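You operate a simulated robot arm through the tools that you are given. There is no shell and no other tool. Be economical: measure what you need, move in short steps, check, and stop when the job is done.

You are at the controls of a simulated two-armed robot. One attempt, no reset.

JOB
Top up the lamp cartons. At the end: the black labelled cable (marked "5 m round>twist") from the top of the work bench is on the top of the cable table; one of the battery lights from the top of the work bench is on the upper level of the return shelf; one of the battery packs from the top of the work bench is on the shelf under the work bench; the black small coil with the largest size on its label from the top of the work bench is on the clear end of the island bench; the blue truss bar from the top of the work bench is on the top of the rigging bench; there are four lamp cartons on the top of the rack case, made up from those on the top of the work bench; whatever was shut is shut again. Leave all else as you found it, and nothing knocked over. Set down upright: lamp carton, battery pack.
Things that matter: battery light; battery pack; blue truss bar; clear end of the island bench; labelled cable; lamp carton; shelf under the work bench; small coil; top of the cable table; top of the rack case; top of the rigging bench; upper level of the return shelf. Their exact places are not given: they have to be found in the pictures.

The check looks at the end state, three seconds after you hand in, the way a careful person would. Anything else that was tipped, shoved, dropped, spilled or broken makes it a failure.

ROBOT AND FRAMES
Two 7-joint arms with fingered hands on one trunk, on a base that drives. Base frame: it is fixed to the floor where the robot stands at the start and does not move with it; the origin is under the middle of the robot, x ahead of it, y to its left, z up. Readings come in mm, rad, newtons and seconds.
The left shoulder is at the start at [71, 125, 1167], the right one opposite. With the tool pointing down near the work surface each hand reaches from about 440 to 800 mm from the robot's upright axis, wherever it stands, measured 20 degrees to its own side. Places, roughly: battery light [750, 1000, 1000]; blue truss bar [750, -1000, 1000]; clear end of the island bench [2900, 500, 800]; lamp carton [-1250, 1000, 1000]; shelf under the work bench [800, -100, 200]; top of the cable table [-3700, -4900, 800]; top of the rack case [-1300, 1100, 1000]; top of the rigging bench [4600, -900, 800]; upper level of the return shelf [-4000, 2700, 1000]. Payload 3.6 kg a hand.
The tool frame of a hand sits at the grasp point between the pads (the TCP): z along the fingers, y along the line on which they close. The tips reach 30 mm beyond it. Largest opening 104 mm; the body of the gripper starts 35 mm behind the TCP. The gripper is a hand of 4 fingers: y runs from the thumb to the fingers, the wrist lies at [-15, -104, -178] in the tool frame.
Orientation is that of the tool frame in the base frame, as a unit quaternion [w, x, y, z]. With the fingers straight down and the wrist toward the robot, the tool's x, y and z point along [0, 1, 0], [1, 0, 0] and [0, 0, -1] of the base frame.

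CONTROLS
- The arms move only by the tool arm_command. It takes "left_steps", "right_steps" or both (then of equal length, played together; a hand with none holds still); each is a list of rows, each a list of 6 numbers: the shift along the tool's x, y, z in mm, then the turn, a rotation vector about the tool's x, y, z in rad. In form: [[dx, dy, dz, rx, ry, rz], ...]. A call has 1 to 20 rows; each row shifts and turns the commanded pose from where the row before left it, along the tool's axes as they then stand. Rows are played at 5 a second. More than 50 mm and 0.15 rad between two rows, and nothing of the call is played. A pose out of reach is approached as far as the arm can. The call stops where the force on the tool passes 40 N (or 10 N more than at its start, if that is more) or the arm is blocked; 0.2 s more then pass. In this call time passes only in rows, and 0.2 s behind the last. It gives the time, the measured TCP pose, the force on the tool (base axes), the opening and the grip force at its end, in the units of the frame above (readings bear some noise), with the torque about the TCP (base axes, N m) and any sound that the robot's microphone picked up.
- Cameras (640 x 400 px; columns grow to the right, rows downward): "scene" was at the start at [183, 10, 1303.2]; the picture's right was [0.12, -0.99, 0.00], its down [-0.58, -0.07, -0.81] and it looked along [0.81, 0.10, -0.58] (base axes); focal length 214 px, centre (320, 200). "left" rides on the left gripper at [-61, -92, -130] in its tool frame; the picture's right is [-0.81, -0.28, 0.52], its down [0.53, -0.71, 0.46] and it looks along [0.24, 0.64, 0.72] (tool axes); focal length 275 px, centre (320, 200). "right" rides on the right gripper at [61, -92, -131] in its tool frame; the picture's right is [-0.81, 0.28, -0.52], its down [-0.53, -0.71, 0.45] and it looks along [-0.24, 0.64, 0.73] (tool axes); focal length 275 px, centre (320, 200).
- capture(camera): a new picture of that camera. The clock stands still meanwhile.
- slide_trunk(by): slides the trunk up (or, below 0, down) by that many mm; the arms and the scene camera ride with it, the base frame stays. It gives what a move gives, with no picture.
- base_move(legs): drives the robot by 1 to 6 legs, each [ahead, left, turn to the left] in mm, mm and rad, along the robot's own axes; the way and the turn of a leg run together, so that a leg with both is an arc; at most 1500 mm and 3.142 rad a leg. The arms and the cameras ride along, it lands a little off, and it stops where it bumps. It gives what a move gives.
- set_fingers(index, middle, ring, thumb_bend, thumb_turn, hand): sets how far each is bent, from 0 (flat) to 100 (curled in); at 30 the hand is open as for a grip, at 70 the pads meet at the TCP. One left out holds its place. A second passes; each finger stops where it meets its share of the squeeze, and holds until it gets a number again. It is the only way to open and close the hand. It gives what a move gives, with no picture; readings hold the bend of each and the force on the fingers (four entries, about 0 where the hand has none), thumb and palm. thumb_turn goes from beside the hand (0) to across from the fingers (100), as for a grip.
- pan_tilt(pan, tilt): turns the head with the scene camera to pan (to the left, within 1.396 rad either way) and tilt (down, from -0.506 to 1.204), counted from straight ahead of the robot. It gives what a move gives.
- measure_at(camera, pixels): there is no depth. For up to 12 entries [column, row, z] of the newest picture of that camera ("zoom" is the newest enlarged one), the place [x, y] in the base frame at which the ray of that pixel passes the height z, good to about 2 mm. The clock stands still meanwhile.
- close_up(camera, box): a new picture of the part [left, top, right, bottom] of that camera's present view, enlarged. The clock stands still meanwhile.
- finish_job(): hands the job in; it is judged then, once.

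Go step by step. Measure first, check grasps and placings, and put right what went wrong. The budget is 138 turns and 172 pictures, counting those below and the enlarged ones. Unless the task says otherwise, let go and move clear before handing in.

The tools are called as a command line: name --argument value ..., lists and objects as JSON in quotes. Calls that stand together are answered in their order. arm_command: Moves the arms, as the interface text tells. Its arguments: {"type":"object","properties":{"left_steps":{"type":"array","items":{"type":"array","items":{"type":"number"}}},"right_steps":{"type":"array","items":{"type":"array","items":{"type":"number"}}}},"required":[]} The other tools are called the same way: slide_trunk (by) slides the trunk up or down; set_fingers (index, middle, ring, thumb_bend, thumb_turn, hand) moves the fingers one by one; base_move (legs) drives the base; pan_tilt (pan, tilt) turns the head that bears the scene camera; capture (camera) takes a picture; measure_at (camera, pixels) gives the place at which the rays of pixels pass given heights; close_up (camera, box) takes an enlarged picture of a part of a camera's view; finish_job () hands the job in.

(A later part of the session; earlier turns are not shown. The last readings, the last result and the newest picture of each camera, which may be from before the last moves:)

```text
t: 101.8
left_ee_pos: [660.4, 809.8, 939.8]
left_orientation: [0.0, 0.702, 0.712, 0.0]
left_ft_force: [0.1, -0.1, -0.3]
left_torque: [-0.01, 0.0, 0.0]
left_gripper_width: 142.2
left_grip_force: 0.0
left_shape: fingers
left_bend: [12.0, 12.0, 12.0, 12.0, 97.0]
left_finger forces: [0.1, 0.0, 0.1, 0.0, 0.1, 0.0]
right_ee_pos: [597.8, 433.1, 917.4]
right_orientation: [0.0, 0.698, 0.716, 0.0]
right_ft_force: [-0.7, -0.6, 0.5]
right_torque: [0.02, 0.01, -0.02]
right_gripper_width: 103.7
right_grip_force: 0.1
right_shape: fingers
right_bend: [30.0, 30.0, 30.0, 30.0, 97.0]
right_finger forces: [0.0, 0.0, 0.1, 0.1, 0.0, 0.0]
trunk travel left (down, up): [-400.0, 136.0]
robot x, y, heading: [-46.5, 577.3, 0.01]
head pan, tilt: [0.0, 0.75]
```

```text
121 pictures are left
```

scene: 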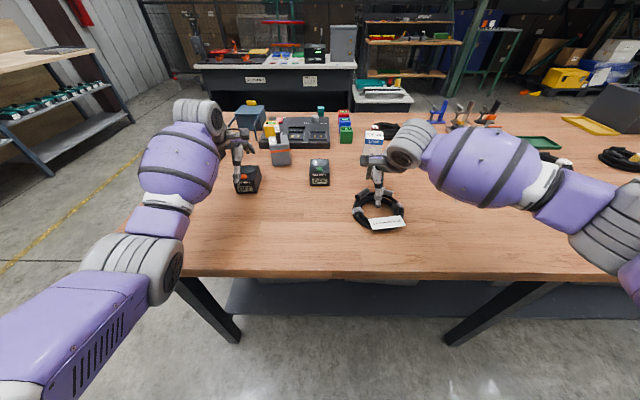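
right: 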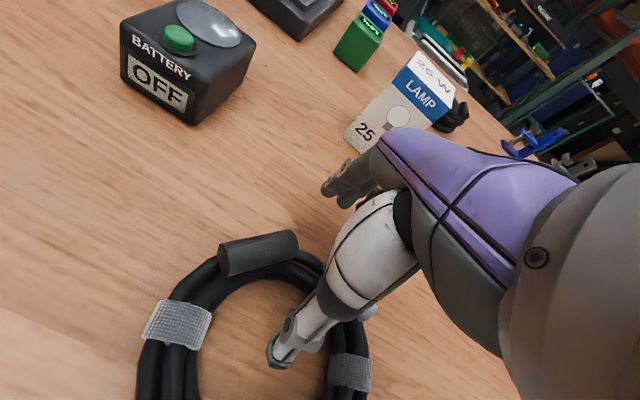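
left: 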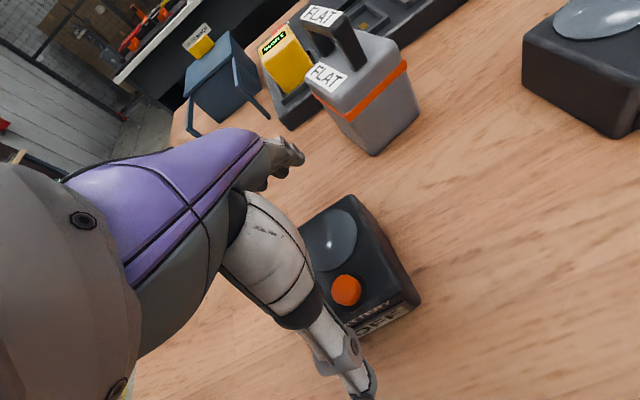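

The thumb of the right hand is over the ring's hole and the left hand straddles the light. I'll lower both and close.

arm_command --left_steps '[[0, 0, 20, 0, 0, 0], [0, 0, 18, 0, 0, 0]]' --right_steps '[[0, 0, 16, 0, 0, 0], [0, 0, 13, 0, 0, 0]]'

set_fingers --hand "left" --index 70 --middle 70 --ring 70 --thumb_bend 70

set_fingers --hand "right" --index 75 --middle 75 --ring 75 --thumb_bend 70

capture --camera "left"

capture --camera "right"

```text
t: 102.4
left_ee_pos: [657.9, 810.7, 905.9]
left_orientation: [-0.001, 0.702, 0.712, 0.001]
left_ft_force: [-0.1, 0.5, -0.4]
left_torque: [-0.02, -0.04, -0.05]
left_gripper_width: 142.3
left_grip_force: 0.0
left_shape: fingers
left_bend: [12.0, 12.0, 12.0, 12.0, 97.0]
left_finger forces: [0.1, 0.0, 0.0, 0.0, 0.0, 0.0]
right_ee_pos: [598.0, 436.5, 888.7]
right_orientation: [0.002, 0.697, 0.717, 0.001]
right_ft_force: [-0.8, -0.6, 5.3]
right_torque: [-0.06, -0.3, -0.07]
right_gripper_width: 103.4
right_grip_force: 2.7
right_shape: fingers
right_bend: [30.0, 30.0, 30.0, 30.0, 97.0]
right_finger forces: [0.1, 5.0, 0.0, 0.1, 0.0, 0.0]
trunk travel left (down, up): [-400.0, 136.0]
robot x, y, heading: [-43.3, 576.6, 0.008]
head pan, tilt: [0.0, 0.75]
```

```text
t: 103.4
left_ee_pos: [657.8, 809.3, 905.4]
left_orientation: [0.001, 0.702, 0.712, 0.0]
left_ft_force: [2.2, -0.4, 3.2]
left_torque: [0.03, -0.37, -0.07]
left_gripper_width: 85.7
left_grip_force: 33.1
left_shape: fingers
left_bend: [30.0, 44.0, 44.0, 52.0, 94.0]
left_finger forces: [16.3, 8.7, 9.1, 0.0, 33.1, 0.0]
right_ee_pos: [596.6, 436.6, 889.2]
right_orientation: [0.001, 0.697, 0.717, 0.002]
right_ft_force: [-1.0, -1.2, 9.8]
right_torque: [-0.12, -0.61, -0.05]
right_gripper_width: 103.2
right_grip_force: 4.7
right_shape: fingers
right_bend: [30.0, 30.0, 30.0, 30.0, 97.0]
right_finger forces: [0.0, 10.0, 0.0, 0.1, 0.1, 0.1]
trunk travel left (down, up): [-400.0, 136.0]
robot x, y, heading: [-44.7, 574.8, 0.01]
head pan, tilt: [0.0, 0.75]
```

```text
t: 104.4
left_ee_pos: [658.3, 813.3, 906.7]
left_orientation: [0.001, 0.702, 0.712, 0.001]
left_ft_force: [2.1, -0.2, 2.8]
left_torque: [0.0, -0.3, -0.02]
left_gripper_width: 85.0
left_grip_force: 33.5
left_shape: fingers
left_bend: [30.0, 44.0, 44.0, 52.0, 94.0]
left_finger forces: [16.5, 8.5, 8.8, 0.0, 33.2, 0.0]
right_ee_pos: [596.9, 436.4, 893.2]
right_orientation: [0.004, 0.698, 0.716, 0.004]
right_ft_force: [5.2, -4.3, 29.3]
right_torque: [0.16, 0.55, 0.24]
right_gripper_width: 24.9
right_grip_force: 31.2
right_shape: fingers
right_bend: [61.0, 46.0, 71.0, 61.0, 97.0]
right_finger forces: [8.9, 4.5, 7.8, 0.0, 40.2, 0.0]
trunk travel left (down, up): [-400.0, 136.0]
robot x, y, heading: [-41.1, 579.9, 0.012]
head pan, tilt: [0.0, 0.75]
```

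```text
120 pictures are left
```

left: 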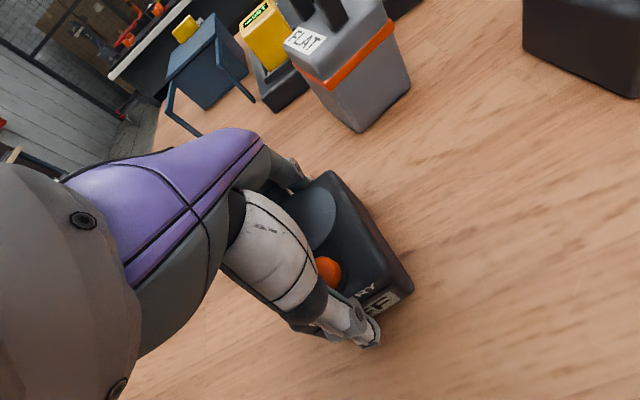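

```text
119 pictures are left
```

right: 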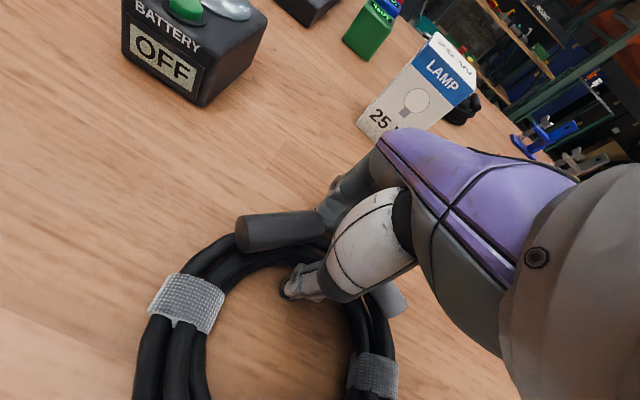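

Both hands hold something: left firmly; right has thumb inside the ring. I'll lift both a little and check.

arm_command --left_steps '[[0, 0, -20, 0, 0, 0], [0, 0, -30, 0, 0, 0], [0, 0, -30, 0, 0, 0]]' --right_steps '[[0, 0, -20, 0, 0, 0], [0, 0, -30, 0, 0, 0], [0, 0, -30, 0, 0, 0]]'

capture --camera "scene"

capture --camera "right"

```text
t: 105.2
left_ee_pos: [660.6, 811.6, 984.6]
left_orientation: [-0.001, 0.702, 0.712, -0.001]
left_ft_force: [0.0, 0.3, -4.3]
left_torque: [0.02, 0.0, 0.02]
left_gripper_width: 85.1
left_grip_force: 32.2
left_shape: fingers
left_bend: [30.0, 44.0, 44.0, 53.0, 94.0]
left_finger forces: [14.8, 8.0, 8.5, 0.0, 32.8, 0.0]
right_ee_pos: [597.0, 437.7, 968.3]
right_orientation: [0.0, 0.697, 0.717, -0.002]
right_ft_force: [0.4, -0.4, -3.1]
right_torque: [-0.02, -0.16, -0.02]
right_gripper_width: 25.0
right_grip_force: 12.0
right_shape: fingers
right_bend: [71.0, 48.0, 74.0, 59.0, 94.0]
right_finger forces: [8.8, 0.0, 3.9, 0.1, 10.9, 0.1]
trunk travel left (down, up): [-400.0, 136.0]
robot x, y, heading: [-41.9, 576.7, 0.01]
head pan, tilt: [0.0, 0.75]
```

```text
118 pictures are left
```

scene: 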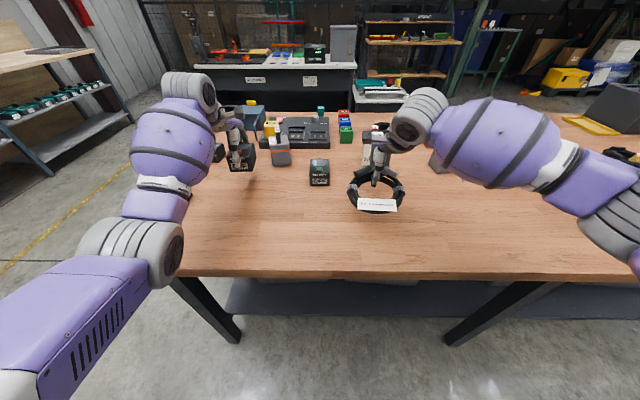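

```text
117 pictures are left
```

right: 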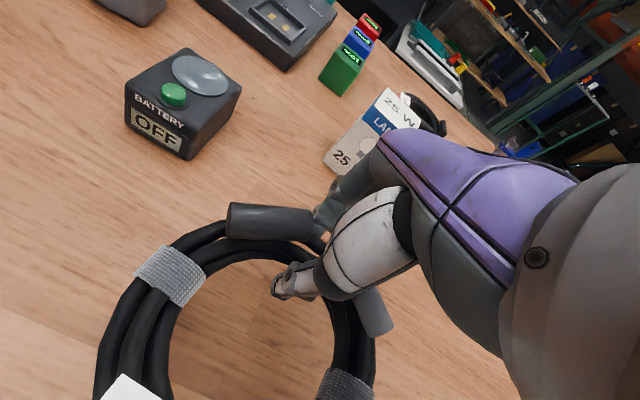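

Both are held (right grip 12 N; I'll squeeze more). I'll raise both and drive around the rack case toward the return shelf.

set_fingers --hand "right" --index 95 --middle 80 --ring 95 --thumb_bend 80

arm_command --left_steps '[[0, -20, -40, 0, 0, 0], [0, -20, -40, 0, 0, 0], [0, -20, -40, 0, 0, 0], [0, 0, -40, 0, 0, 0]]' --right_steps '[[0, 0, -40, 0, 0, 0], [0, 0, -40, 0, 0, 0], [0, 0, -40, 0, 0, 0], [0, 0, -40, 0, 0, 0]]'

base_move --legs '[[-250, 0, 0], [0, 0, 1.56], [1450, 0, 0], [0, 0, 1.57]]'

pan_tilt --pan 0.0 --tilt 0.35

capture --camera "scene"

capture --camera "right"

```text
t: 106.2
left_ee_pos: [661.6, 810.9, 984.1]
left_orientation: [-0.001, 0.702, 0.712, -0.001]
left_ft_force: [0.6, -0.3, -5.2]
left_torque: [0.0, -0.02, -0.01]
left_gripper_width: 84.6
left_grip_force: 32.6
left_shape: fingers
left_bend: [30.0, 44.0, 44.0, 53.0, 94.0]
left_finger forces: [14.9, 8.0, 8.5, 0.0, 32.7, 0.0]
right_ee_pos: [598.2, 437.4, 967.4]
right_orientation: [0.0, 0.697, 0.717, 0.0]
right_ft_force: [0.4, 0.5, -3.4]
right_torque: [-0.11, -0.18, -0.01]
right_gripper_width: 23.1
right_grip_force: 25.0
right_shape: fingers
right_bend: [73.0, 73.0, 95.0, 63.0, 90.0]
right_finger forces: [16.2, 9.2, 0.0, 0.1, 24.8, 0.0]
trunk travel left (down, up): [-400.0, 136.0]
robot x, y, heading: [-42.9, 581.2, 0.01]
head pan, tilt: [0.0, 0.75]
```

```text
t: 107.2
left_ee_pos: [600.0, 811.0, 1144.4]
left_orientation: [0.0, 0.703, 0.711, -0.001]
left_ft_force: [-0.5, 0.5, -4.6]
left_torque: [0.03, -0.02, 0.0]
left_gripper_width: 84.9
left_grip_force: 32.1
left_shape: fingers
left_bend: [30.0, 45.0, 44.0, 53.0, 94.0]
left_finger forces: [14.6, 7.9, 8.5, 0.1, 32.4, 0.1]
right_ee_pos: [597.9, 434.3, 1128.5]
right_orientation: [0.0, 0.697, 0.717, 0.0]
right_ft_force: [-0.2, -0.9, -2.9]
right_torque: [-0.12, -0.14, 0.01]
right_gripper_width: 23.3
right_grip_force: 25.5
right_shape: fingers
right_bend: [73.0, 73.0, 95.0, 63.0, 90.0]
right_finger forces: [16.0, 9.2, 0.1, 0.1, 24.4, 0.1]
trunk travel left (down, up): [-400.0, 136.0]
robot x, y, heading: [-44.0, 572.6, 0.015]
head pan, tilt: [0.0, 0.75]
```

```text
t: 123.5
left_ee_pos: [-948.2, 1796.0, 1144.1]
left_orientation: [-0.001, 0.714, -0.701, 0.001]
left_ft_force: [0.0, -0.5, -3.4]
left_torque: [-0.02, 0.0, 0.0]
left_gripper_width: 83.4
left_grip_force: 29.3
left_shape: fingers
left_bend: [31.0, 45.0, 45.0, 54.0, 94.0]
left_finger forces: [12.8, 7.5, 8.2, 0.0, 29.4, 0.1]
right_ee_pos: [-948.3, 2172.3, 1127.3]
right_orientation: [0.0, 0.72, -0.694, 0.0]
right_ft_force: [-0.1, -1.3, -3.1]
right_torque: [0.08, 0.16, 0.0]
right_gripper_width: 22.5
right_grip_force: 22.7
right_shape: fingers
right_bend: [73.0, 73.0, 95.0, 63.0, 90.0]
right_finger forces: [13.8, 9.1, 0.0, 0.0, 22.1, 0.0]
trunk travel left (down, up): [-400.0, 136.0]
robot x, y, heading: [-302.2, 2029.8, -3.123]
head pan, tilt: [0.0, 0.75]
```

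```text
t: 124.4
left_ee_pos: [-949.9, 1795.7, 1144.1]
left_orientation: [-0.002, 0.714, -0.7, 0.001]
left_ft_force: [1.1, -0.3, -4.2]
left_torque: [-0.02, -0.01, -0.01]
left_gripper_width: 83.2
left_grip_force: 28.9
left_shape: fingers
left_bend: [31.0, 45.0, 45.0, 54.0, 94.0]
left_finger forces: [12.7, 7.4, 8.2, 0.0, 29.4, 0.0]
right_ee_pos: [-948.2, 2172.0, 1126.9]
right_orientation: [0.001, 0.72, -0.694, 0.0]
right_ft_force: [-0.5, 0.7, -2.4]
right_torque: [0.13, 0.17, 0.0]
right_gripper_width: 22.5
right_grip_force: 22.3
right_shape: fingers
right_bend: [73.0, 73.0, 95.0, 63.0, 90.0]
right_finger forces: [13.8, 9.1, 0.0, 0.0, 22.0, 0.1]
trunk travel left (down, up): [-400.0, 136.0]
robot x, y, heading: [-302.3, 2033.5, -3.117]
head pan, tilt: [0.0, 0.351]
```

```text
116 pictures are left
```

scene: 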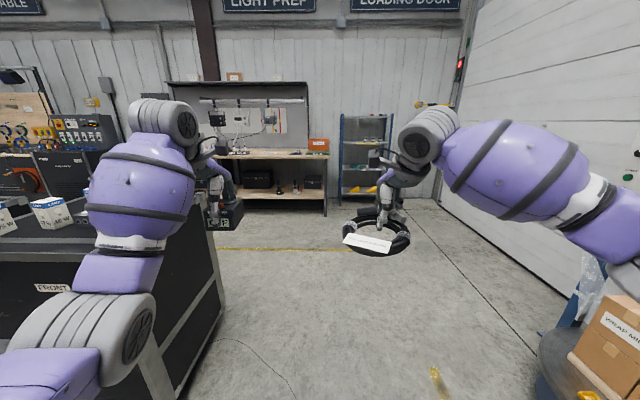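

```text
115 pictures are left
```

right: 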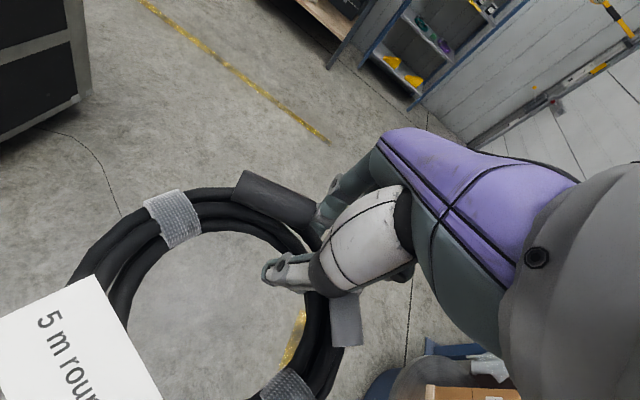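

The return shelf is ahead (px 365,155). I'll drive forward along the free floor and look closer.

base_move --legs '[[1450, 0, -0.02], [850, -600, 0]]'

pan_tilt --pan 0.0 --tilt 0.2

capture --camera "scene"

close_up --camera "scene" --box '[200, 60, 440, 260]'

```text
t: 136.3
left_ee_pos: [-3187.5, 2451.4, 1143.1]
left_orientation: [0.001, -0.697, 0.717, -0.001]
left_ft_force: [-0.4, 0.2, -4.1]
left_torque: [-0.05, 0.02, 0.02]
left_gripper_width: 83.1
left_grip_force: 29.5
left_shape: fingers
left_bend: [31.0, 45.0, 45.0, 54.0, 94.0]
left_finger forces: [12.8, 7.5, 8.1, 0.1, 29.4, 0.0]
right_ee_pos: [-3167.8, 2826.3, 1127.1]
right_orientation: [0.0, -0.702, 0.713, 0.0]
right_ft_force: [-0.3, -0.7, -2.9]
right_torque: [0.13, 0.18, -0.01]
right_gripper_width: 22.6
right_grip_force: 22.6
right_shape: fingers
right_bend: [73.0, 73.0, 95.0, 63.0, 90.0]
right_finger forces: [13.7, 9.2, 0.0, 0.0, 22.1, 0.0]
trunk travel left (down, up): [-400.0, 136.0]
robot x, y, heading: [-2533.6, 2652.6, 3.114]
head pan, tilt: [0.0, 0.351]
```

```text
t: 137.0
left_ee_pos: [-3187.5, 2449.6, 1143.7]
left_orientation: [0.001, -0.697, 0.717, 0.0]
left_ft_force: [-0.9, 0.2, -4.0]
left_torque: [-0.01, 0.03, 0.01]
left_gripper_width: 83.1
left_grip_force: 28.6
left_shape: fingers
left_bend: [31.0, 45.0, 45.0, 55.0, 94.0]
left_finger forces: [12.7, 7.5, 8.0, 0.1, 29.4, 0.0]
right_ee_pos: [-3168.0, 2825.9, 1127.6]
right_orientation: [-0.001, -0.701, 0.713, 0.0]
right_ft_force: [0.7, -0.6, -3.2]
right_torque: [0.11, 0.17, 0.0]
right_gripper_width: 22.5
right_grip_force: 23.5
right_shape: fingers
right_bend: [73.0, 73.0, 95.0, 63.0, 90.0]
right_finger forces: [13.8, 9.2, 0.0, 0.0, 22.1, 0.0]
trunk travel left (down, up): [-400.0, 136.0]
robot x, y, heading: [-2533.2, 2655.7, 3.115]
head pan, tilt: [0.0, 0.201]
```

```text
114 pictures are left
```

scene: 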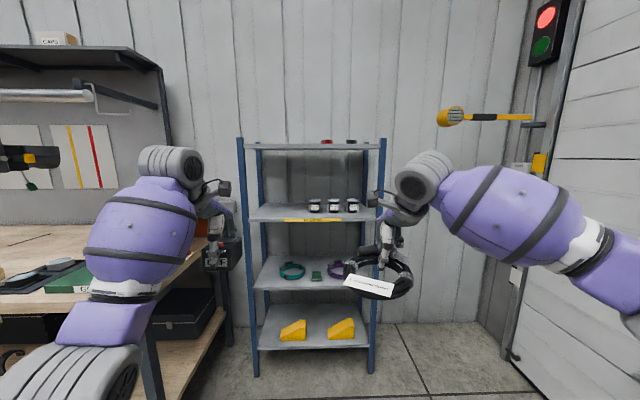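

```text
2.00 times, centred on (320, 160) of scene
```

zoom: 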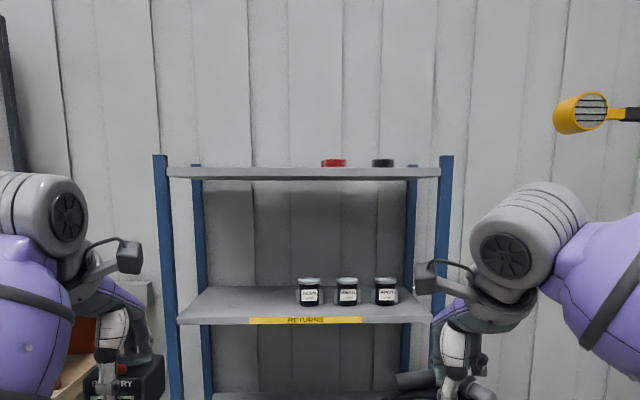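

The level marked "RETURNS" (zoom 305,320) holds jars on its right and is free on its left. I'll measure post feet on the floor and that level's edge at trial heights.

measure_at --camera "scene" --pixels '[[256, 377, 0], [371, 373, 0], [249, 221, 950], [249, 221, 1000], [249, 221, 1050], [376, 220, 1000], [258, 203, 1000], [367, 203, 1000], [241, 151, 1400], [241, 151, 1450]]'

measure_at --camera "zoom" --pixels '[[178, 318, 1000], [178, 318, 1050], [428, 318, 1050], [298, 304, 1050], [398, 304, 1050], [210, 287, 1050], [298, 304, 1000], [178, 318, 1025], [304, 178, 1440]]'

```text
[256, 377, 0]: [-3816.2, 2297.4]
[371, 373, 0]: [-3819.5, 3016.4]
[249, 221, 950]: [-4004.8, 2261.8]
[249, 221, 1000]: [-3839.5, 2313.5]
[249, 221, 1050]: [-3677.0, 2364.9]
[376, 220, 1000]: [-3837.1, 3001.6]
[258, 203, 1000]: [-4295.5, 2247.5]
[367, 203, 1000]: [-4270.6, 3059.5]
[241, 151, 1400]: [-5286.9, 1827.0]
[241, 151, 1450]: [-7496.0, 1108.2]
```

```text
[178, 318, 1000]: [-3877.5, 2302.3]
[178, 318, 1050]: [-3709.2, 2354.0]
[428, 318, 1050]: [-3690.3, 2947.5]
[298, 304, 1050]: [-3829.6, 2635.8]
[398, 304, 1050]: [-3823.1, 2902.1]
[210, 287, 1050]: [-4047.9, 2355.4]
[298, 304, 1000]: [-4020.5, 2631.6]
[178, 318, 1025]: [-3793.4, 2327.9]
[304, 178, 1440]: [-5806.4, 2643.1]
```

The RETURNS level is at z≈1018, front edge x≈−3818, free from y 2340 to 2630. I'll retract the cable hand, drive up, and look before reaching in.

arm_command --right_steps '[[0, -40, 0, 0, 0, 0], [0, -40, 0, 0, 0, 0], [0, -40, 0, 0, 0, 0], [0, -30, 0, 0, 0, 0]]'

base_move --legs '[[540, -95, 0.027]]'

capture --camera "scene"

capture --camera "left"

```text
t: 138.0
left_ee_pos: [-3187.8, 2450.5, 1143.8]
left_orientation: [0.001, -0.696, 0.718, -0.001]
left_ft_force: [0.8, 0.1, -3.8]
left_torque: [-0.02, 0.0, 0.0]
left_gripper_width: 82.8
left_grip_force: 28.5
left_shape: fingers
left_bend: [31.0, 45.0, 45.0, 55.0, 94.0]
left_finger forces: [12.7, 7.4, 8.1, 0.0, 29.5, 0.1]
right_ee_pos: [-3019.0, 2824.5, 1127.1]
right_orientation: [0.0, -0.702, 0.712, 0.0]
right_ft_force: [-0.6, -0.4, -3.0]
right_torque: [0.12, 0.15, 0.02]
right_gripper_width: 22.4
right_grip_force: 23.3
right_shape: fingers
right_bend: [73.0, 73.0, 95.0, 63.0, 90.0]
right_finger forces: [13.9, 9.8, 0.0, 0.1, 22.9, 0.1]
trunk travel left (down, up): [-400.0, 136.0]
robot x, y, heading: [-2533.1, 2656.7, 3.117]
head pan, tilt: [0.0, 0.201]
```

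```text
t: 141.2
left_ee_pos: [-3727.3, 2532.7, 1142.6]
left_orientation: [0.0, 0.707, -0.707, 0.0]
left_ft_force: [0.2, 0.5, -3.8]
left_torque: [-0.01, -0.01, 0.0]
left_gripper_width: 82.8
left_grip_force: 28.5
left_shape: fingers
left_bend: [31.0, 45.0, 45.0, 55.0, 94.0]
left_finger forces: [12.8, 7.5, 8.1, 0.0, 29.4, 0.0]
right_ee_pos: [-3571.9, 2913.0, 1127.6]
right_orientation: [0.0, 0.712, -0.702, 0.0]
right_ft_force: [0.6, -0.7, -3.6]
right_torque: [0.09, 0.14, 0.02]
right_gripper_width: 22.1
right_grip_force: 22.8
right_shape: fingers
right_bend: [73.0, 73.0, 95.0, 63.0, 90.0]
right_finger forces: [14.2, 9.5, 0.0, 0.1, 22.8, 0.0]
trunk travel left (down, up): [-400.0, 136.0]
robot x, y, heading: [-3081.6, 2759.5, -3.143]
head pan, tilt: [0.0, 0.201]
```

```text
112 pictures are left
```

scene: 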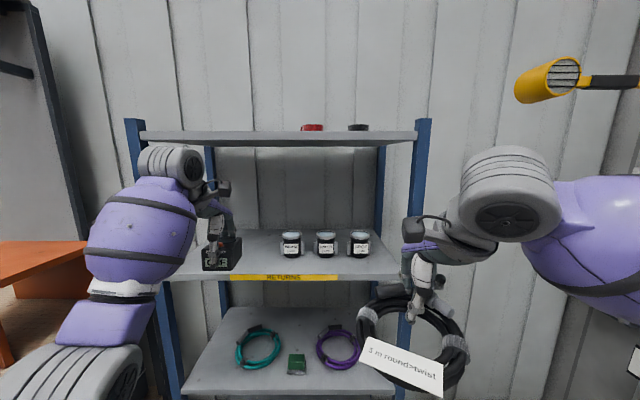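

```text
111 pictures are left
```

left: 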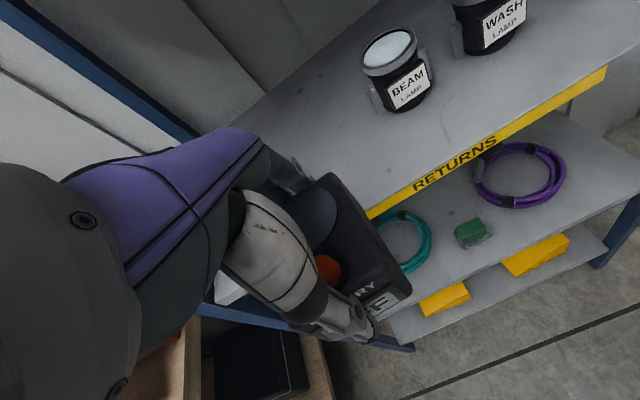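

I'll measure the shelf's front edge and the nearest lamp from the left hand camera.

measure_at --camera "left" --pixels '[[370, 210, 1018], [605, 67, 1018], [375, 108, 1018], [425, 100, 1018], [370, 210, 1010], [605, 67, 1010], [195, 135, 1018]]'

measure_at --camera "scene" --pixels '[[175, 277, 1018], [398, 272, 1018], [283, 256, 1018], [205, 232, 1018], [175, 277, 1010], [276, 141, 1350]]'

```text
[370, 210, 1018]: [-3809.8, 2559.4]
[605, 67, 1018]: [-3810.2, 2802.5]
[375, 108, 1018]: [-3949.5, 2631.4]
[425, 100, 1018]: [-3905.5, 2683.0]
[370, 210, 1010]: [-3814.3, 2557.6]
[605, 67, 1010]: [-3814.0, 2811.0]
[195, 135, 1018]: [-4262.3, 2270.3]
```

```text
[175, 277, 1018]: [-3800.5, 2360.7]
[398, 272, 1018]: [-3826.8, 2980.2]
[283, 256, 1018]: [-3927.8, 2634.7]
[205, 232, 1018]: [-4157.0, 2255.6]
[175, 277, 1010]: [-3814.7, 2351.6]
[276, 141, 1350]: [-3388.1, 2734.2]
```

The shelf edge is x≈−3812 with top z≈1016. To stay below the board above I'll lower first, then reach in, then view.

arm_command --left_steps '[[0, 0, 28, 0, 0, 0], [0, 0, 28, 0, 0, 0], [8, 38, 0, 0, 0, 0], [8, 38, 0, 0, 0, 0], [8, 38, 0, 0, 0, 0], [8, 39, 0, 0, 0, 0]]'

capture --camera "scene"

capture --camera "left"

```text
t: 142.6
left_ee_pos: [-3845.4, 2507.4, 1085.2]
left_orientation: [0.001, -0.707, 0.708, -0.001]
left_ft_force: [-0.4, -0.1, -4.4]
left_torque: [0.01, -0.01, -0.02]
left_gripper_width: 82.5
left_grip_force: 28.7
left_shape: fingers
left_bend: [31.0, 45.0, 45.0, 55.0, 94.0]
left_finger forces: [12.7, 7.4, 8.0, 0.1, 29.1, 0.1]
left hand out of reach, approached as far as the arm can: row 6
right_ee_pos: [-3570.8, 2912.1, 1127.3]
right_orientation: [-0.001, 0.712, -0.702, 0.0]
right_ft_force: [0.4, -0.4, -2.3]
right_torque: [0.14, 0.1, -0.03]
right_gripper_width: 22.5
right_grip_force: 23.1
right_shape: fingers
right_bend: [73.0, 73.0, 95.0, 63.0, 90.0]
right_finger forces: [14.1, 9.4, 0.1, 0.0, 22.9, 0.1]
trunk travel left (down, up): [-400.0, 136.0]
robot x, y, heading: [-3079.7, 2756.5, -3.138]
head pan, tilt: [0.0, 0.201]
```

```text
110 pictures are left
```

scene: 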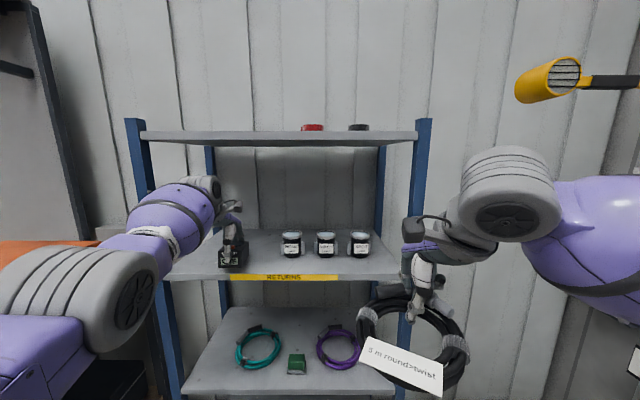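

```text
109 pictures are left
```

left: 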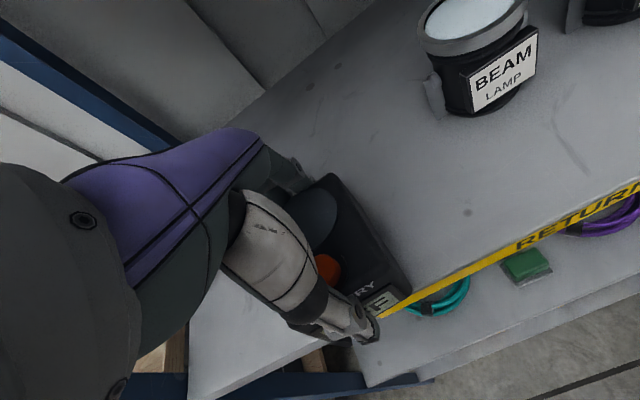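

The arm is at full reach at x≈−3845, so I'll drive 45 mm ahead and then lower to contact.

base_move --legs '[[48, 0, 0]]'

arm_command --left_steps '[[0, 0, 8, 0, 0, 0], [0, 0, 5, 0, 0, 0], [0, 0, 5, 0, 0, 0]]'

capture --camera "left"

close_up --camera "scene" --box '[140, 140, 360, 300]'

```text
t: 143.5
left_ee_pos: [-3893.8, 2507.8, 1084.1]
left_orientation: [-0.002, 0.707, -0.707, 0.001]
left_ft_force: [-1.2, 0.7, -4.6]
left_torque: [-0.04, 0.0, 0.0]
left_gripper_width: 82.8
left_grip_force: 28.7
left_shape: fingers
left_bend: [31.0, 45.0, 45.0, 55.0, 94.0]
left_finger forces: [12.9, 7.5, 8.0, 0.0, 28.8, 0.0]
right_ee_pos: [-3619.1, 2912.8, 1127.5]
right_orientation: [0.0, 0.713, -0.701, 0.0]
right_ft_force: [0.0, 0.0, -2.1]
right_torque: [0.11, 0.13, 0.0]
right_gripper_width: 22.2
right_grip_force: 23.1
right_shape: fingers
right_bend: [73.0, 73.0, 95.0, 63.0, 90.0]
right_finger forces: [14.2, 9.5, 0.0, 0.0, 22.8, 0.0]
trunk travel left (down, up): [-400.0, 136.0]
robot x, y, heading: [-3128.9, 2758.8, 3.143]
head pan, tilt: [0.0, 0.201]
```

```text
t: 144.3
left_ee_pos: [-3893.1, 2506.8, 1068.1]
left_orientation: [0.0, 0.708, -0.706, -0.001]
left_ft_force: [0.2, -1.5, 1.1]
left_torque: [0.11, 0.24, 0.05]
left_gripper_width: 82.6
left_grip_force: 29.6
left_shape: fingers
left_bend: [31.0, 45.0, 45.0, 55.0, 94.0]
left_finger forces: [14.3, 7.7, 7.9, 0.1, 29.4, 0.0]
right_ee_pos: [-3618.7, 2912.0, 1128.7]
right_orientation: [0.001, 0.713, -0.701, -0.001]
right_ft_force: [0.0, 0.3, -2.7]
right_torque: [0.11, 0.16, 0.0]
right_gripper_width: 22.3
right_grip_force: 22.9
right_shape: fingers
right_bend: [73.0, 73.0, 95.0, 63.0, 90.0]
right_finger forces: [14.1, 9.5, 0.0, 0.1, 22.9, 0.0]
trunk travel left (down, up): [-400.0, 136.0]
robot x, y, heading: [-3128.5, 2758.5, 3.141]
head pan, tilt: [0.0, 0.201]
```

```text
108 pictures are left
```

left: 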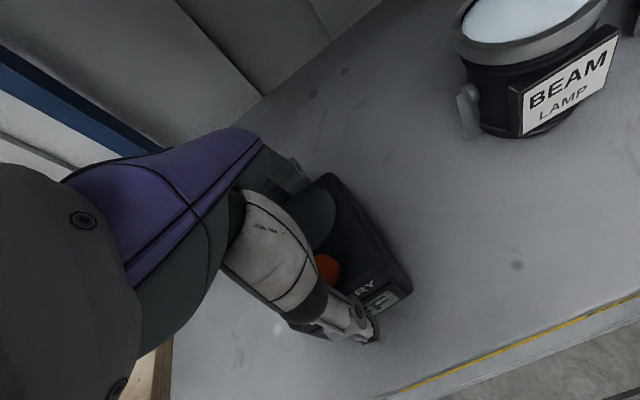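

```text
2.50 times, centred on (250, 220) of scene
```

zoom: 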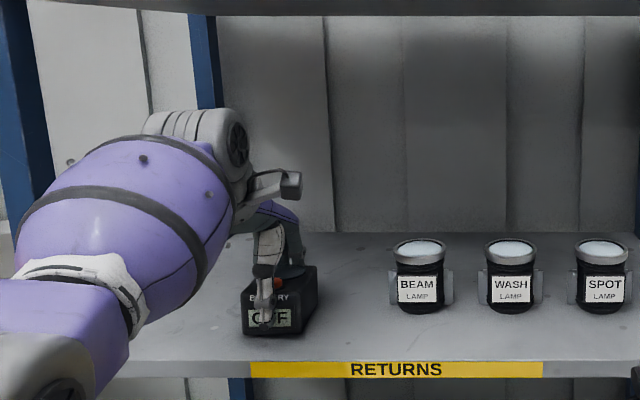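

The light has touched down (force up by ~5 N), with about 85 mm between wrist and board above. I'll open, rise 42 mm, and back the base out.

set_fingers --hand "left" --index 15 --middle 20 --ring 20 --thumb_bend 25

arm_command --left_steps '[[0, 0, -14, 0, 0, 0], [0, 0, -14, 0, 0, 0], [0, 0, -16, 0, 0, 0]]'

capture --camera "left"

```text
t: 145.3
left_ee_pos: [-3892.0, 2508.4, 1068.4]
left_orientation: [-0.001, 0.708, -0.707, 0.0]
left_ft_force: [-0.2, -0.9, 0.5]
left_torque: [0.03, -0.02, 0.0]
left_gripper_width: 128.4
left_grip_force: 0.0
left_shape: fingers
left_bend: [15.0, 20.0, 20.0, 25.0, 97.0]
left_finger forces: [0.0, 0.0, 0.1, 0.0, 0.0, 0.1]
right_ee_pos: [-3619.4, 2912.9, 1127.9]
right_orientation: [0.001, 0.712, -0.702, 0.0]
right_ft_force: [-0.6, 0.9, -2.6]
right_torque: [0.1, 0.16, 0.0]
right_gripper_width: 22.0
right_grip_force: 23.0
right_shape: fingers
right_bend: [73.0, 73.0, 95.0, 63.0, 90.0]
right_finger forces: [14.0, 9.5, 0.0, 0.1, 23.0, 0.0]
trunk travel left (down, up): [-400.0, 136.0]
robot x, y, heading: [-3134.4, 2756.2, 3.138]
head pan, tilt: [0.0, 0.201]
```

```text
t: 146.1
left_ee_pos: [-3886.8, 2506.7, 1110.8]
left_orientation: [0.0, 0.707, -0.707, 0.0]
left_ft_force: [0.2, -1.0, 0.0]
left_torque: [0.02, -0.02, 0.01]
left_gripper_width: 128.3
left_grip_force: 0.1
left_shape: fingers
left_bend: [15.0, 20.0, 20.0, 25.0, 97.0]
left_finger forces: [0.0, 0.0, 0.0, 0.0, 0.0, 0.0]
right_ee_pos: [-3618.8, 2913.3, 1128.8]
right_orientation: [0.001, 0.713, -0.701, 0.0]
right_ft_force: [-0.8, -0.3, -2.7]
right_torque: [0.09, 0.14, 0.03]
right_gripper_width: 22.3
right_grip_force: 22.9
right_shape: fingers
right_bend: [73.0, 73.0, 95.0, 63.0, 90.0]
right_finger forces: [14.0, 9.5, 0.0, 0.1, 22.9, 0.1]
trunk travel left (down, up): [-400.0, 136.0]
robot x, y, heading: [-3129.2, 2760.7, 3.141]
head pan, tilt: [0.0, 0.201]
```

```text
106 pictures are left
```

left: 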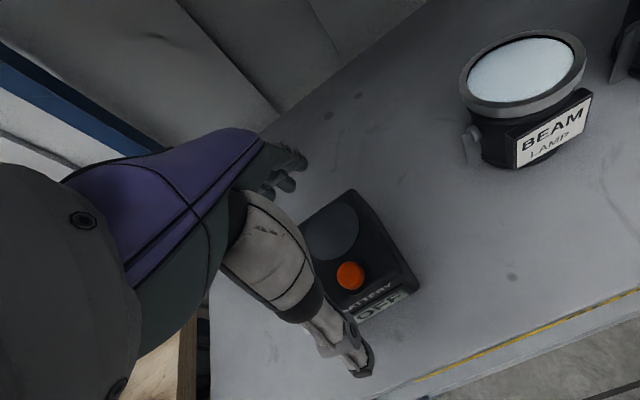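

The light sits on the RETURNS level and the fingers are clear. I'll rise slightly, back out, turn toward −y and look along the aisle to the cable table.

arm_command --left_steps '[[0, 0, -8, 0, 0, 0]]'

base_move --legs '[[-650, 0, 0], [0, 0, 1.57]]'

arm_command --left_steps '[[0, -40, -20, 0, 0, 0], [0, -40, -20, 0, 0, 0], [0, -40, 0, 0, 0, 0], [0, -40, 0, 0, 0, 0]]'

pan_tilt --pan 0.0 --tilt 0.3

capture --camera "scene"

```text
t: 146.5
left_ee_pos: [-3886.8, 2507.8, 1118.4]
left_orientation: [-0.001, 0.707, -0.707, 0.0]
left_ft_force: [0.1, 0.4, 0.8]
left_torque: [0.01, 0.0, 0.01]
left_gripper_width: 128.2
left_grip_force: 0.1
left_shape: fingers
left_bend: [15.0, 20.0, 20.0, 25.0, 97.0]
left_finger forces: [0.1, 0.0, 0.1, 0.0, 0.0, 0.0]
left hand out of reach, approached as far as the arm can: row 1
right_ee_pos: [-3618.6, 2913.2, 1128.3]
right_orientation: [0.001, 0.713, -0.702, -0.001]
right_ft_force: [-0.6, 0.1, -2.9]
right_torque: [0.1, 0.18, 0.01]
right_gripper_width: 22.2
right_grip_force: 22.5
right_shape: fingers
right_bend: [73.0, 73.0, 95.0, 63.0, 90.0]
right_finger forces: [14.1, 9.3, 0.1, 0.0, 22.9, 0.1]
trunk travel left (down, up): [-400.0, 136.0]
robot x, y, heading: [-3126.2, 2760.1, 3.143]
head pan, tilt: [0.0, 0.201]
```

```text
t: 153.9
left_ee_pos: [-2250.5, 1992.1, 1119.9]
left_orientation: [-0.001, 1.0, -0.011, 0.0]
left_ft_force: [0.4, -0.1, 0.0]
left_torque: [0.0, -0.05, 0.02]
left_gripper_width: 128.2
left_grip_force: 0.2
left_shape: fingers
left_bend: [15.0, 20.0, 20.0, 25.0, 97.0]
left_finger forces: [0.0, 0.0, 0.0, 0.0, 0.0, 0.0]
right_ee_pos: [-2649.9, 2267.5, 1127.3]
right_orientation: [0.001, 1.0, -0.002, -0.001]
right_ft_force: [-0.8, -0.1, -3.5]
right_torque: [-0.18, 0.11, -0.03]
right_gripper_width: 21.8
right_grip_force: 22.1
right_shape: fingers
right_bend: [73.0, 73.0, 95.0, 64.0, 90.0]
right_finger forces: [13.4, 9.2, 0.0, 0.0, 21.9, 0.1]
trunk travel left (down, up): [-400.0, 136.0]
robot x, y, heading: [-2485.3, 2754.1, -1.592]
head pan, tilt: [0.0, 0.201]
```

```text
t: 154.9
left_ee_pos: [-2246.2, 2152.4, 1158.6]
left_orientation: [-0.002, 1.0, -0.01, 0.0]
left_ft_force: [-0.3, -0.1, -0.5]
left_torque: [0.01, 0.01, 0.0]
left_gripper_width: 128.3
left_grip_force: 0.1
left_shape: fingers
left_bend: [15.0, 20.0, 20.0, 25.0, 97.0]
left_finger forces: [0.0, 0.0, 0.0, 0.1, 0.0, 0.0]
right_ee_pos: [-2647.7, 2269.7, 1128.6]
right_orientation: [0.001, 1.0, -0.003, 0.0]
right_ft_force: [0.0, -0.2, -2.3]
right_torque: [-0.15, 0.13, 0.01]
right_gripper_width: 22.1
right_grip_force: 22.3
right_shape: fingers
right_bend: [73.0, 73.0, 95.0, 64.0, 90.0]
right_finger forces: [13.5, 9.3, 0.0, 0.1, 21.9, 0.0]
trunk travel left (down, up): [-400.0, 136.0]
robot x, y, heading: [-2487.3, 2755.3, -1.593]
head pan, tilt: [0.0, 0.201]
```

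```text
t: 155.6
left_ee_pos: [-2248.3, 2150.3, 1159.7]
left_orientation: [-0.001, 1.0, -0.011, 0.001]
left_ft_force: [-0.2, -0.1, -0.3]
left_torque: [-0.02, -0.03, -0.01]
left_gripper_width: 128.4
left_grip_force: 0.0
left_shape: fingers
left_bend: [15.0, 20.0, 20.0, 25.0, 97.0]
left_finger forces: [0.0, 0.1, 0.0, 0.0, 0.1, 0.0]
right_ee_pos: [-2648.2, 2267.7, 1127.6]
right_orientation: [0.0, 1.0, -0.002, 0.0]
right_ft_force: [0.0, -0.5, -3.0]
right_torque: [-0.18, 0.15, 0.03]
right_gripper_width: 22.0
right_grip_force: 21.8
right_shape: fingers
right_bend: [73.0, 73.0, 95.0, 64.0, 90.0]
right_finger forces: [13.4, 9.4, 0.0, 0.0, 22.0, 0.0]
trunk travel left (down, up): [-400.0, 136.0]
robot x, y, heading: [-2486.5, 2754.0, -1.59]
head pan, tilt: [0.0, 0.3]
```

```text
105 pictures are left
```

scene: 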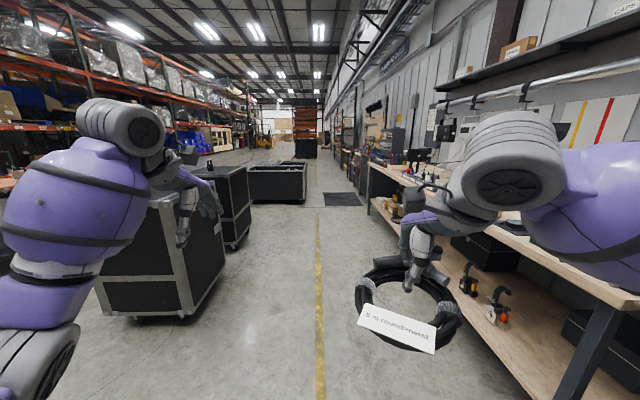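

The aisle along the yellow line is clear; an open black case stands ahead to the left (px 280,180). I'll drive down the aisle bearing slightly right, then look.

base_move --legs '[[1450, -100, 0.02], [1450, -130, 0]]'

capture --camera "scene"

```text
t: 169.4
left_ee_pos: [-2506.4, -685.1, 1159.6]
left_orientation: [-0.001, 1.0, 0.004, -0.001]
left_ft_force: [0.4, 0.4, 0.0]
left_torque: [-0.02, 0.02, 0.03]
left_gripper_width: 128.6
left_grip_force: 0.0
left_shape: fingers
left_bend: [15.0, 20.0, 20.0, 25.0, 97.0]
left_finger forces: [0.1, 0.0, 0.0, 0.0, 0.1, 0.1]
right_ee_pos: [-2911.6, -580.3, 1127.1]
right_orientation: [0.0, 1.0, 0.011, 0.0]
right_ft_force: [0.0, 0.8, -3.6]
right_torque: [-0.15, 0.1, 0.0]
right_gripper_width: 22.3
right_grip_force: 22.8
right_shape: fingers
right_bend: [73.0, 73.0, 95.0, 64.0, 90.0]
right_finger forces: [13.4, 9.3, 0.1, 0.0, 22.1, 0.1]
trunk travel left (down, up): [-400.0, 136.0]
robot x, y, heading: [-2758.3, -90.0, -1.564]
head pan, tilt: [0.0, 0.3]
```

```text
104 pictures are left
```

scene: 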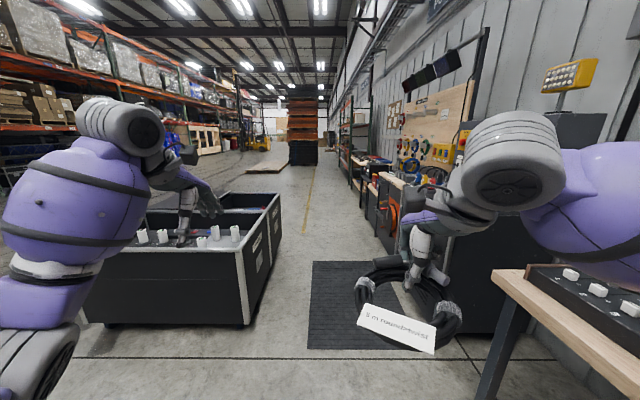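

The way between the case and the wall tables is free. I'll drive on toward y≈−3000.

base_move --legs '[[1400, -80, 0], [1500, 0, 0]]'

pan_tilt --pan -0.4 --tilt 0.25

capture --camera "scene"

```text
t: 183.5
left_ee_pos: [-2556.2, -3593.9, 1159.9]
left_orientation: [0.0, 1.0, 0.006, 0.0]
left_ft_force: [-0.1, -0.5, -0.4]
left_torque: [0.0, 0.02, 0.01]
left_gripper_width: 128.1
left_grip_force: 0.0
left_shape: fingers
left_bend: [15.0, 20.0, 20.0, 25.0, 97.0]
left_finger forces: [0.0, 0.0, 0.1, 0.1, 0.0, 0.0]
right_ee_pos: [-2961.1, -3489.9, 1127.8]
right_orientation: [0.001, 1.0, 0.013, 0.0]
right_ft_force: [0.4, -0.7, -3.7]
right_torque: [-0.13, 0.11, 0.01]
right_gripper_width: 21.8
right_grip_force: 22.1
right_shape: fingers
right_bend: [73.0, 73.0, 95.0, 64.0, 90.0]
right_finger forces: [13.4, 9.3, 0.0, 0.0, 22.2, 0.0]
trunk travel left (down, up): [-400.0, 136.0]
robot x, y, heading: [-2812.2, -2990.6, -1.56]
head pan, tilt: [0.0, 0.3]
```

```text
t: 184.3
left_ee_pos: [-2555.9, -3594.5, 1158.8]
left_orientation: [-0.001, 1.0, 0.006, 0.001]
left_ft_force: [0.3, -0.5, 0.1]
left_torque: [0.0, -0.02, 0.0]
left_gripper_width: 128.4
left_grip_force: 0.2
left_shape: fingers
left_bend: [15.0, 20.0, 20.0, 25.0, 97.0]
left_finger forces: [0.0, 0.0, 0.0, 0.1, 0.1, 0.0]
right_ee_pos: [-2960.6, -3489.7, 1127.5]
right_orientation: [0.001, 1.0, 0.012, 0.0]
right_ft_force: [0.0, 0.0, -2.8]
right_torque: [-0.11, 0.11, 0.01]
right_gripper_width: 21.8
right_grip_force: 22.2
right_shape: fingers
right_bend: [73.0, 73.0, 95.0, 64.0, 90.0]
right_finger forces: [13.5, 9.3, 0.0, 0.0, 22.2, 0.1]
trunk travel left (down, up): [-400.0, 136.0]
robot x, y, heading: [-2813.1, -2995.2, -1.557]
head pan, tilt: [-0.4, 0.25]
```

```text
103 pictures are left
```

scene: 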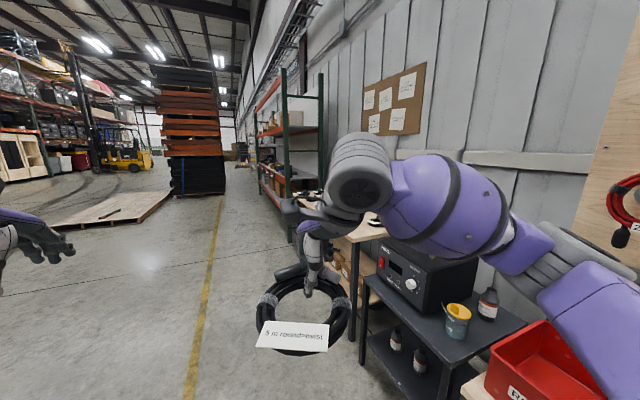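

Another wood-topped table is further ahead on the right (px 360,235), likely the cable table. I'll drive 1500 mm on and face the wall.

base_move --legs '[[1500, 0, 0], [200, 0, 0], [0, 0, -1.57]]'

pan_tilt --pan 0.0 --tilt 0.45

capture --camera "scene"

```text
t: 196.7
left_ee_pos: [-3375.7, -4944.8, 1158.5]
left_orientation: [0.0, 0.72, -0.694, -0.001]
left_ft_force: [0.1, -0.7, -0.1]
left_torque: [-0.01, 0.01, 0.03]
left_gripper_width: 128.2
left_grip_force: 0.0
left_shape: fingers
left_bend: [15.0, 20.0, 20.0, 25.0, 97.0]
left_finger forces: [0.1, 0.1, 0.1, 0.0, 0.1, 0.1]
right_ee_pos: [-3281.2, -4537.2, 1127.9]
right_orientation: [0.001, 0.724, -0.689, -0.001]
right_ft_force: [-0.8, 0.0, -3.5]
right_torque: [0.06, 0.2, -0.02]
right_gripper_width: 22.1
right_grip_force: 21.7
right_shape: fingers
right_bend: [73.0, 73.0, 95.0, 64.0, 91.0]
right_finger forces: [13.0, 9.3, 0.0, 0.1, 21.9, 0.0]
trunk travel left (down, up): [-400.0, 136.0]
robot x, y, heading: [-2784.4, -4675.8, -3.101]
head pan, tilt: [-0.4, 0.25]
```

```text
t: 197.5
left_ee_pos: [-3375.2, -4944.7, 1158.3]
left_orientation: [-0.001, 0.72, -0.694, 0.0]
left_ft_force: [0.8, 0.4, -0.5]
left_torque: [-0.02, 0.01, 0.02]
left_gripper_width: 128.1
left_grip_force: 0.1
left_shape: fingers
left_bend: [15.0, 20.0, 20.0, 25.0, 97.0]
left_finger forces: [0.0, 0.0, 0.1, 0.1, 0.0, 0.0]
right_ee_pos: [-3282.5, -4539.1, 1128.3]
right_orientation: [-0.001, 0.724, -0.689, 0.0]
right_ft_force: [-0.3, 0.9, -2.4]
right_torque: [0.08, 0.19, 0.01]
right_gripper_width: 21.8
right_grip_force: 22.2
right_shape: fingers
right_bend: [73.0, 73.0, 95.0, 64.0, 91.0]
right_finger forces: [13.1, 9.3, 0.0, 0.2, 21.9, 0.1]
trunk travel left (down, up): [-400.0, 136.0]
robot x, y, heading: [-2791.2, -4673.3, -3.105]
head pan, tilt: [0.0, 0.45]
```

```text
102 pictures are left
```

scene: 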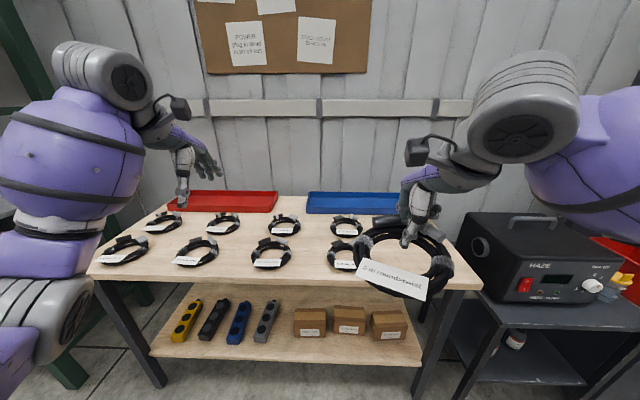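

This is the cable table: eight tagged cables in two rows and a free strip at its right end behind my held cable. I'll measure its corners at trial heights.

close_up --camera "scene" --box '[80, 170, 500, 310]'

measure_at --camera "scene" --pixels '[[90, 275, 850], [480, 287, 850], [365, 235, 850], [365, 265, 850], [387, 215, 850], [90, 275, 800], [480, 287, 800], [135, 388, 0], [167, 386, 0], [415, 400, 0], [97, 244, 850], [145, 262, 850]]'

capture --camera "right"

```text
1.52 times, centred on (290, 240) of scene
```

zoom: 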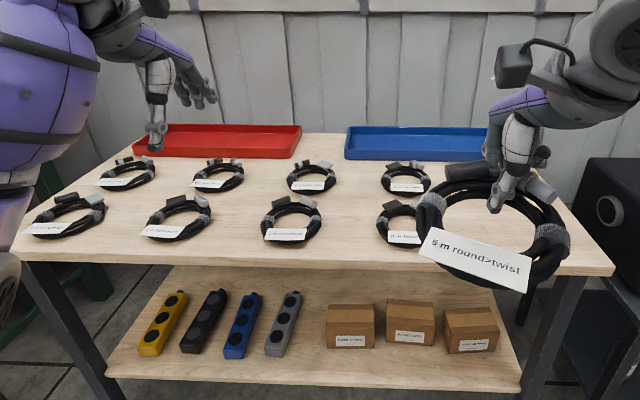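

```text
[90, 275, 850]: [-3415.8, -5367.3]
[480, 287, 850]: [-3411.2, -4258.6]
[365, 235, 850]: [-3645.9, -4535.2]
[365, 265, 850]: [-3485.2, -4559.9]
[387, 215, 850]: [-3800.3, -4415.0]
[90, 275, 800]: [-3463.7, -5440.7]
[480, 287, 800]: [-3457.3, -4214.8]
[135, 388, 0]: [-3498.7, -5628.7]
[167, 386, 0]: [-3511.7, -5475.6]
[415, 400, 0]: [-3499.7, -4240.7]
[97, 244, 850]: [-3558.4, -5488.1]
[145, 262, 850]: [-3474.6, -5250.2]
```

```text
100 pictures are left
```

right: 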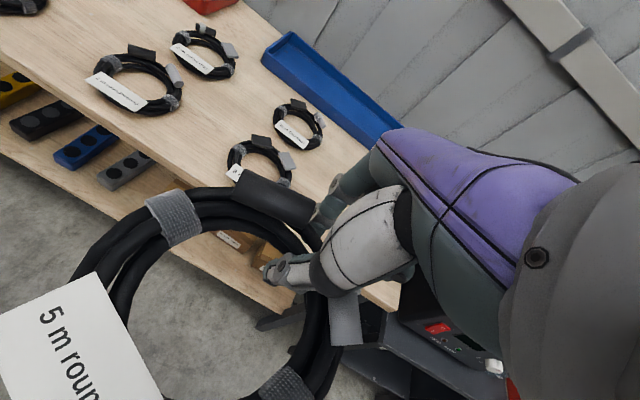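

The right strip (y −4545 to −4260) is free; the table top is around 800–850. I'll drive in so the right hand can set the cable ring centred near (−3600,−4400).

base_move --legs '[[185, -45, -0.037]]'

capture --camera "right"

capture --camera "scene"

```text
t: 199.1
left_ee_pos: [-3568.2, -4880.3, 1159.5]
left_orientation: [0.001, -0.707, 0.707, -0.001]
left_ft_force: [0.3, -0.1, -0.4]
left_torque: [0.03, -0.02, 0.03]
left_gripper_width: 128.5
left_grip_force: 0.1
left_shape: fingers
left_bend: [15.0, 20.0, 20.0, 25.0, 97.0]
left_finger forces: [0.1, 0.1, 0.1, 0.0, 0.1, 0.0]
right_ee_pos: [-3457.6, -4476.4, 1127.7]
right_orientation: [0.0, 0.712, -0.702, 0.0]
right_ft_force: [0.2, 0.8, -2.7]
right_torque: [0.13, 0.16, 0.04]
right_gripper_width: 21.7
right_grip_force: 22.1
right_shape: fingers
right_bend: [73.0, 73.0, 95.0, 64.0, 91.0]
right_finger forces: [13.1, 9.4, 0.0, 0.1, 21.9, 0.0]
trunk travel left (down, up): [-400.0, 136.0]
robot x, y, heading: [-2967.7, -4635.8, 3.137]
head pan, tilt: [0.0, 0.45]
```

```text
99 pictures are left
```

right: 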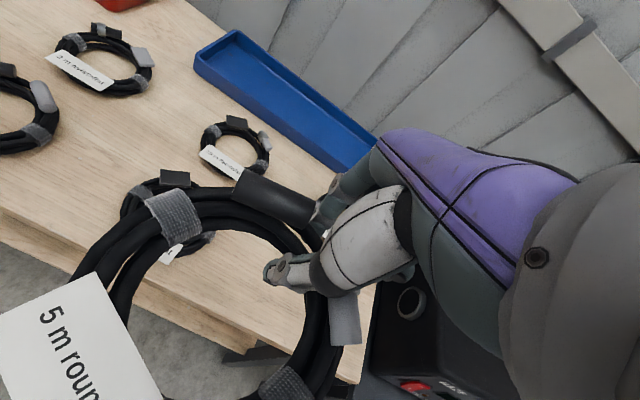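

```text
98 pictures are left
```

scene: 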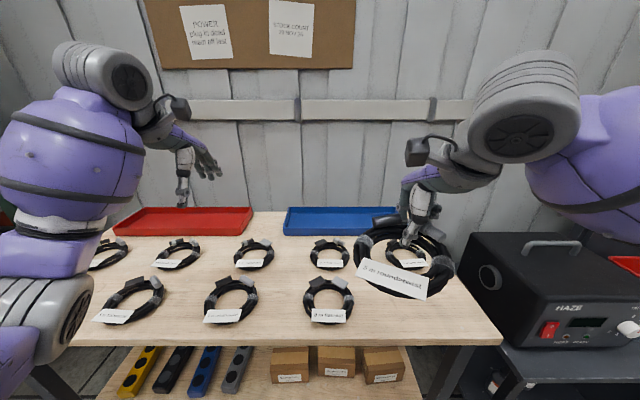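

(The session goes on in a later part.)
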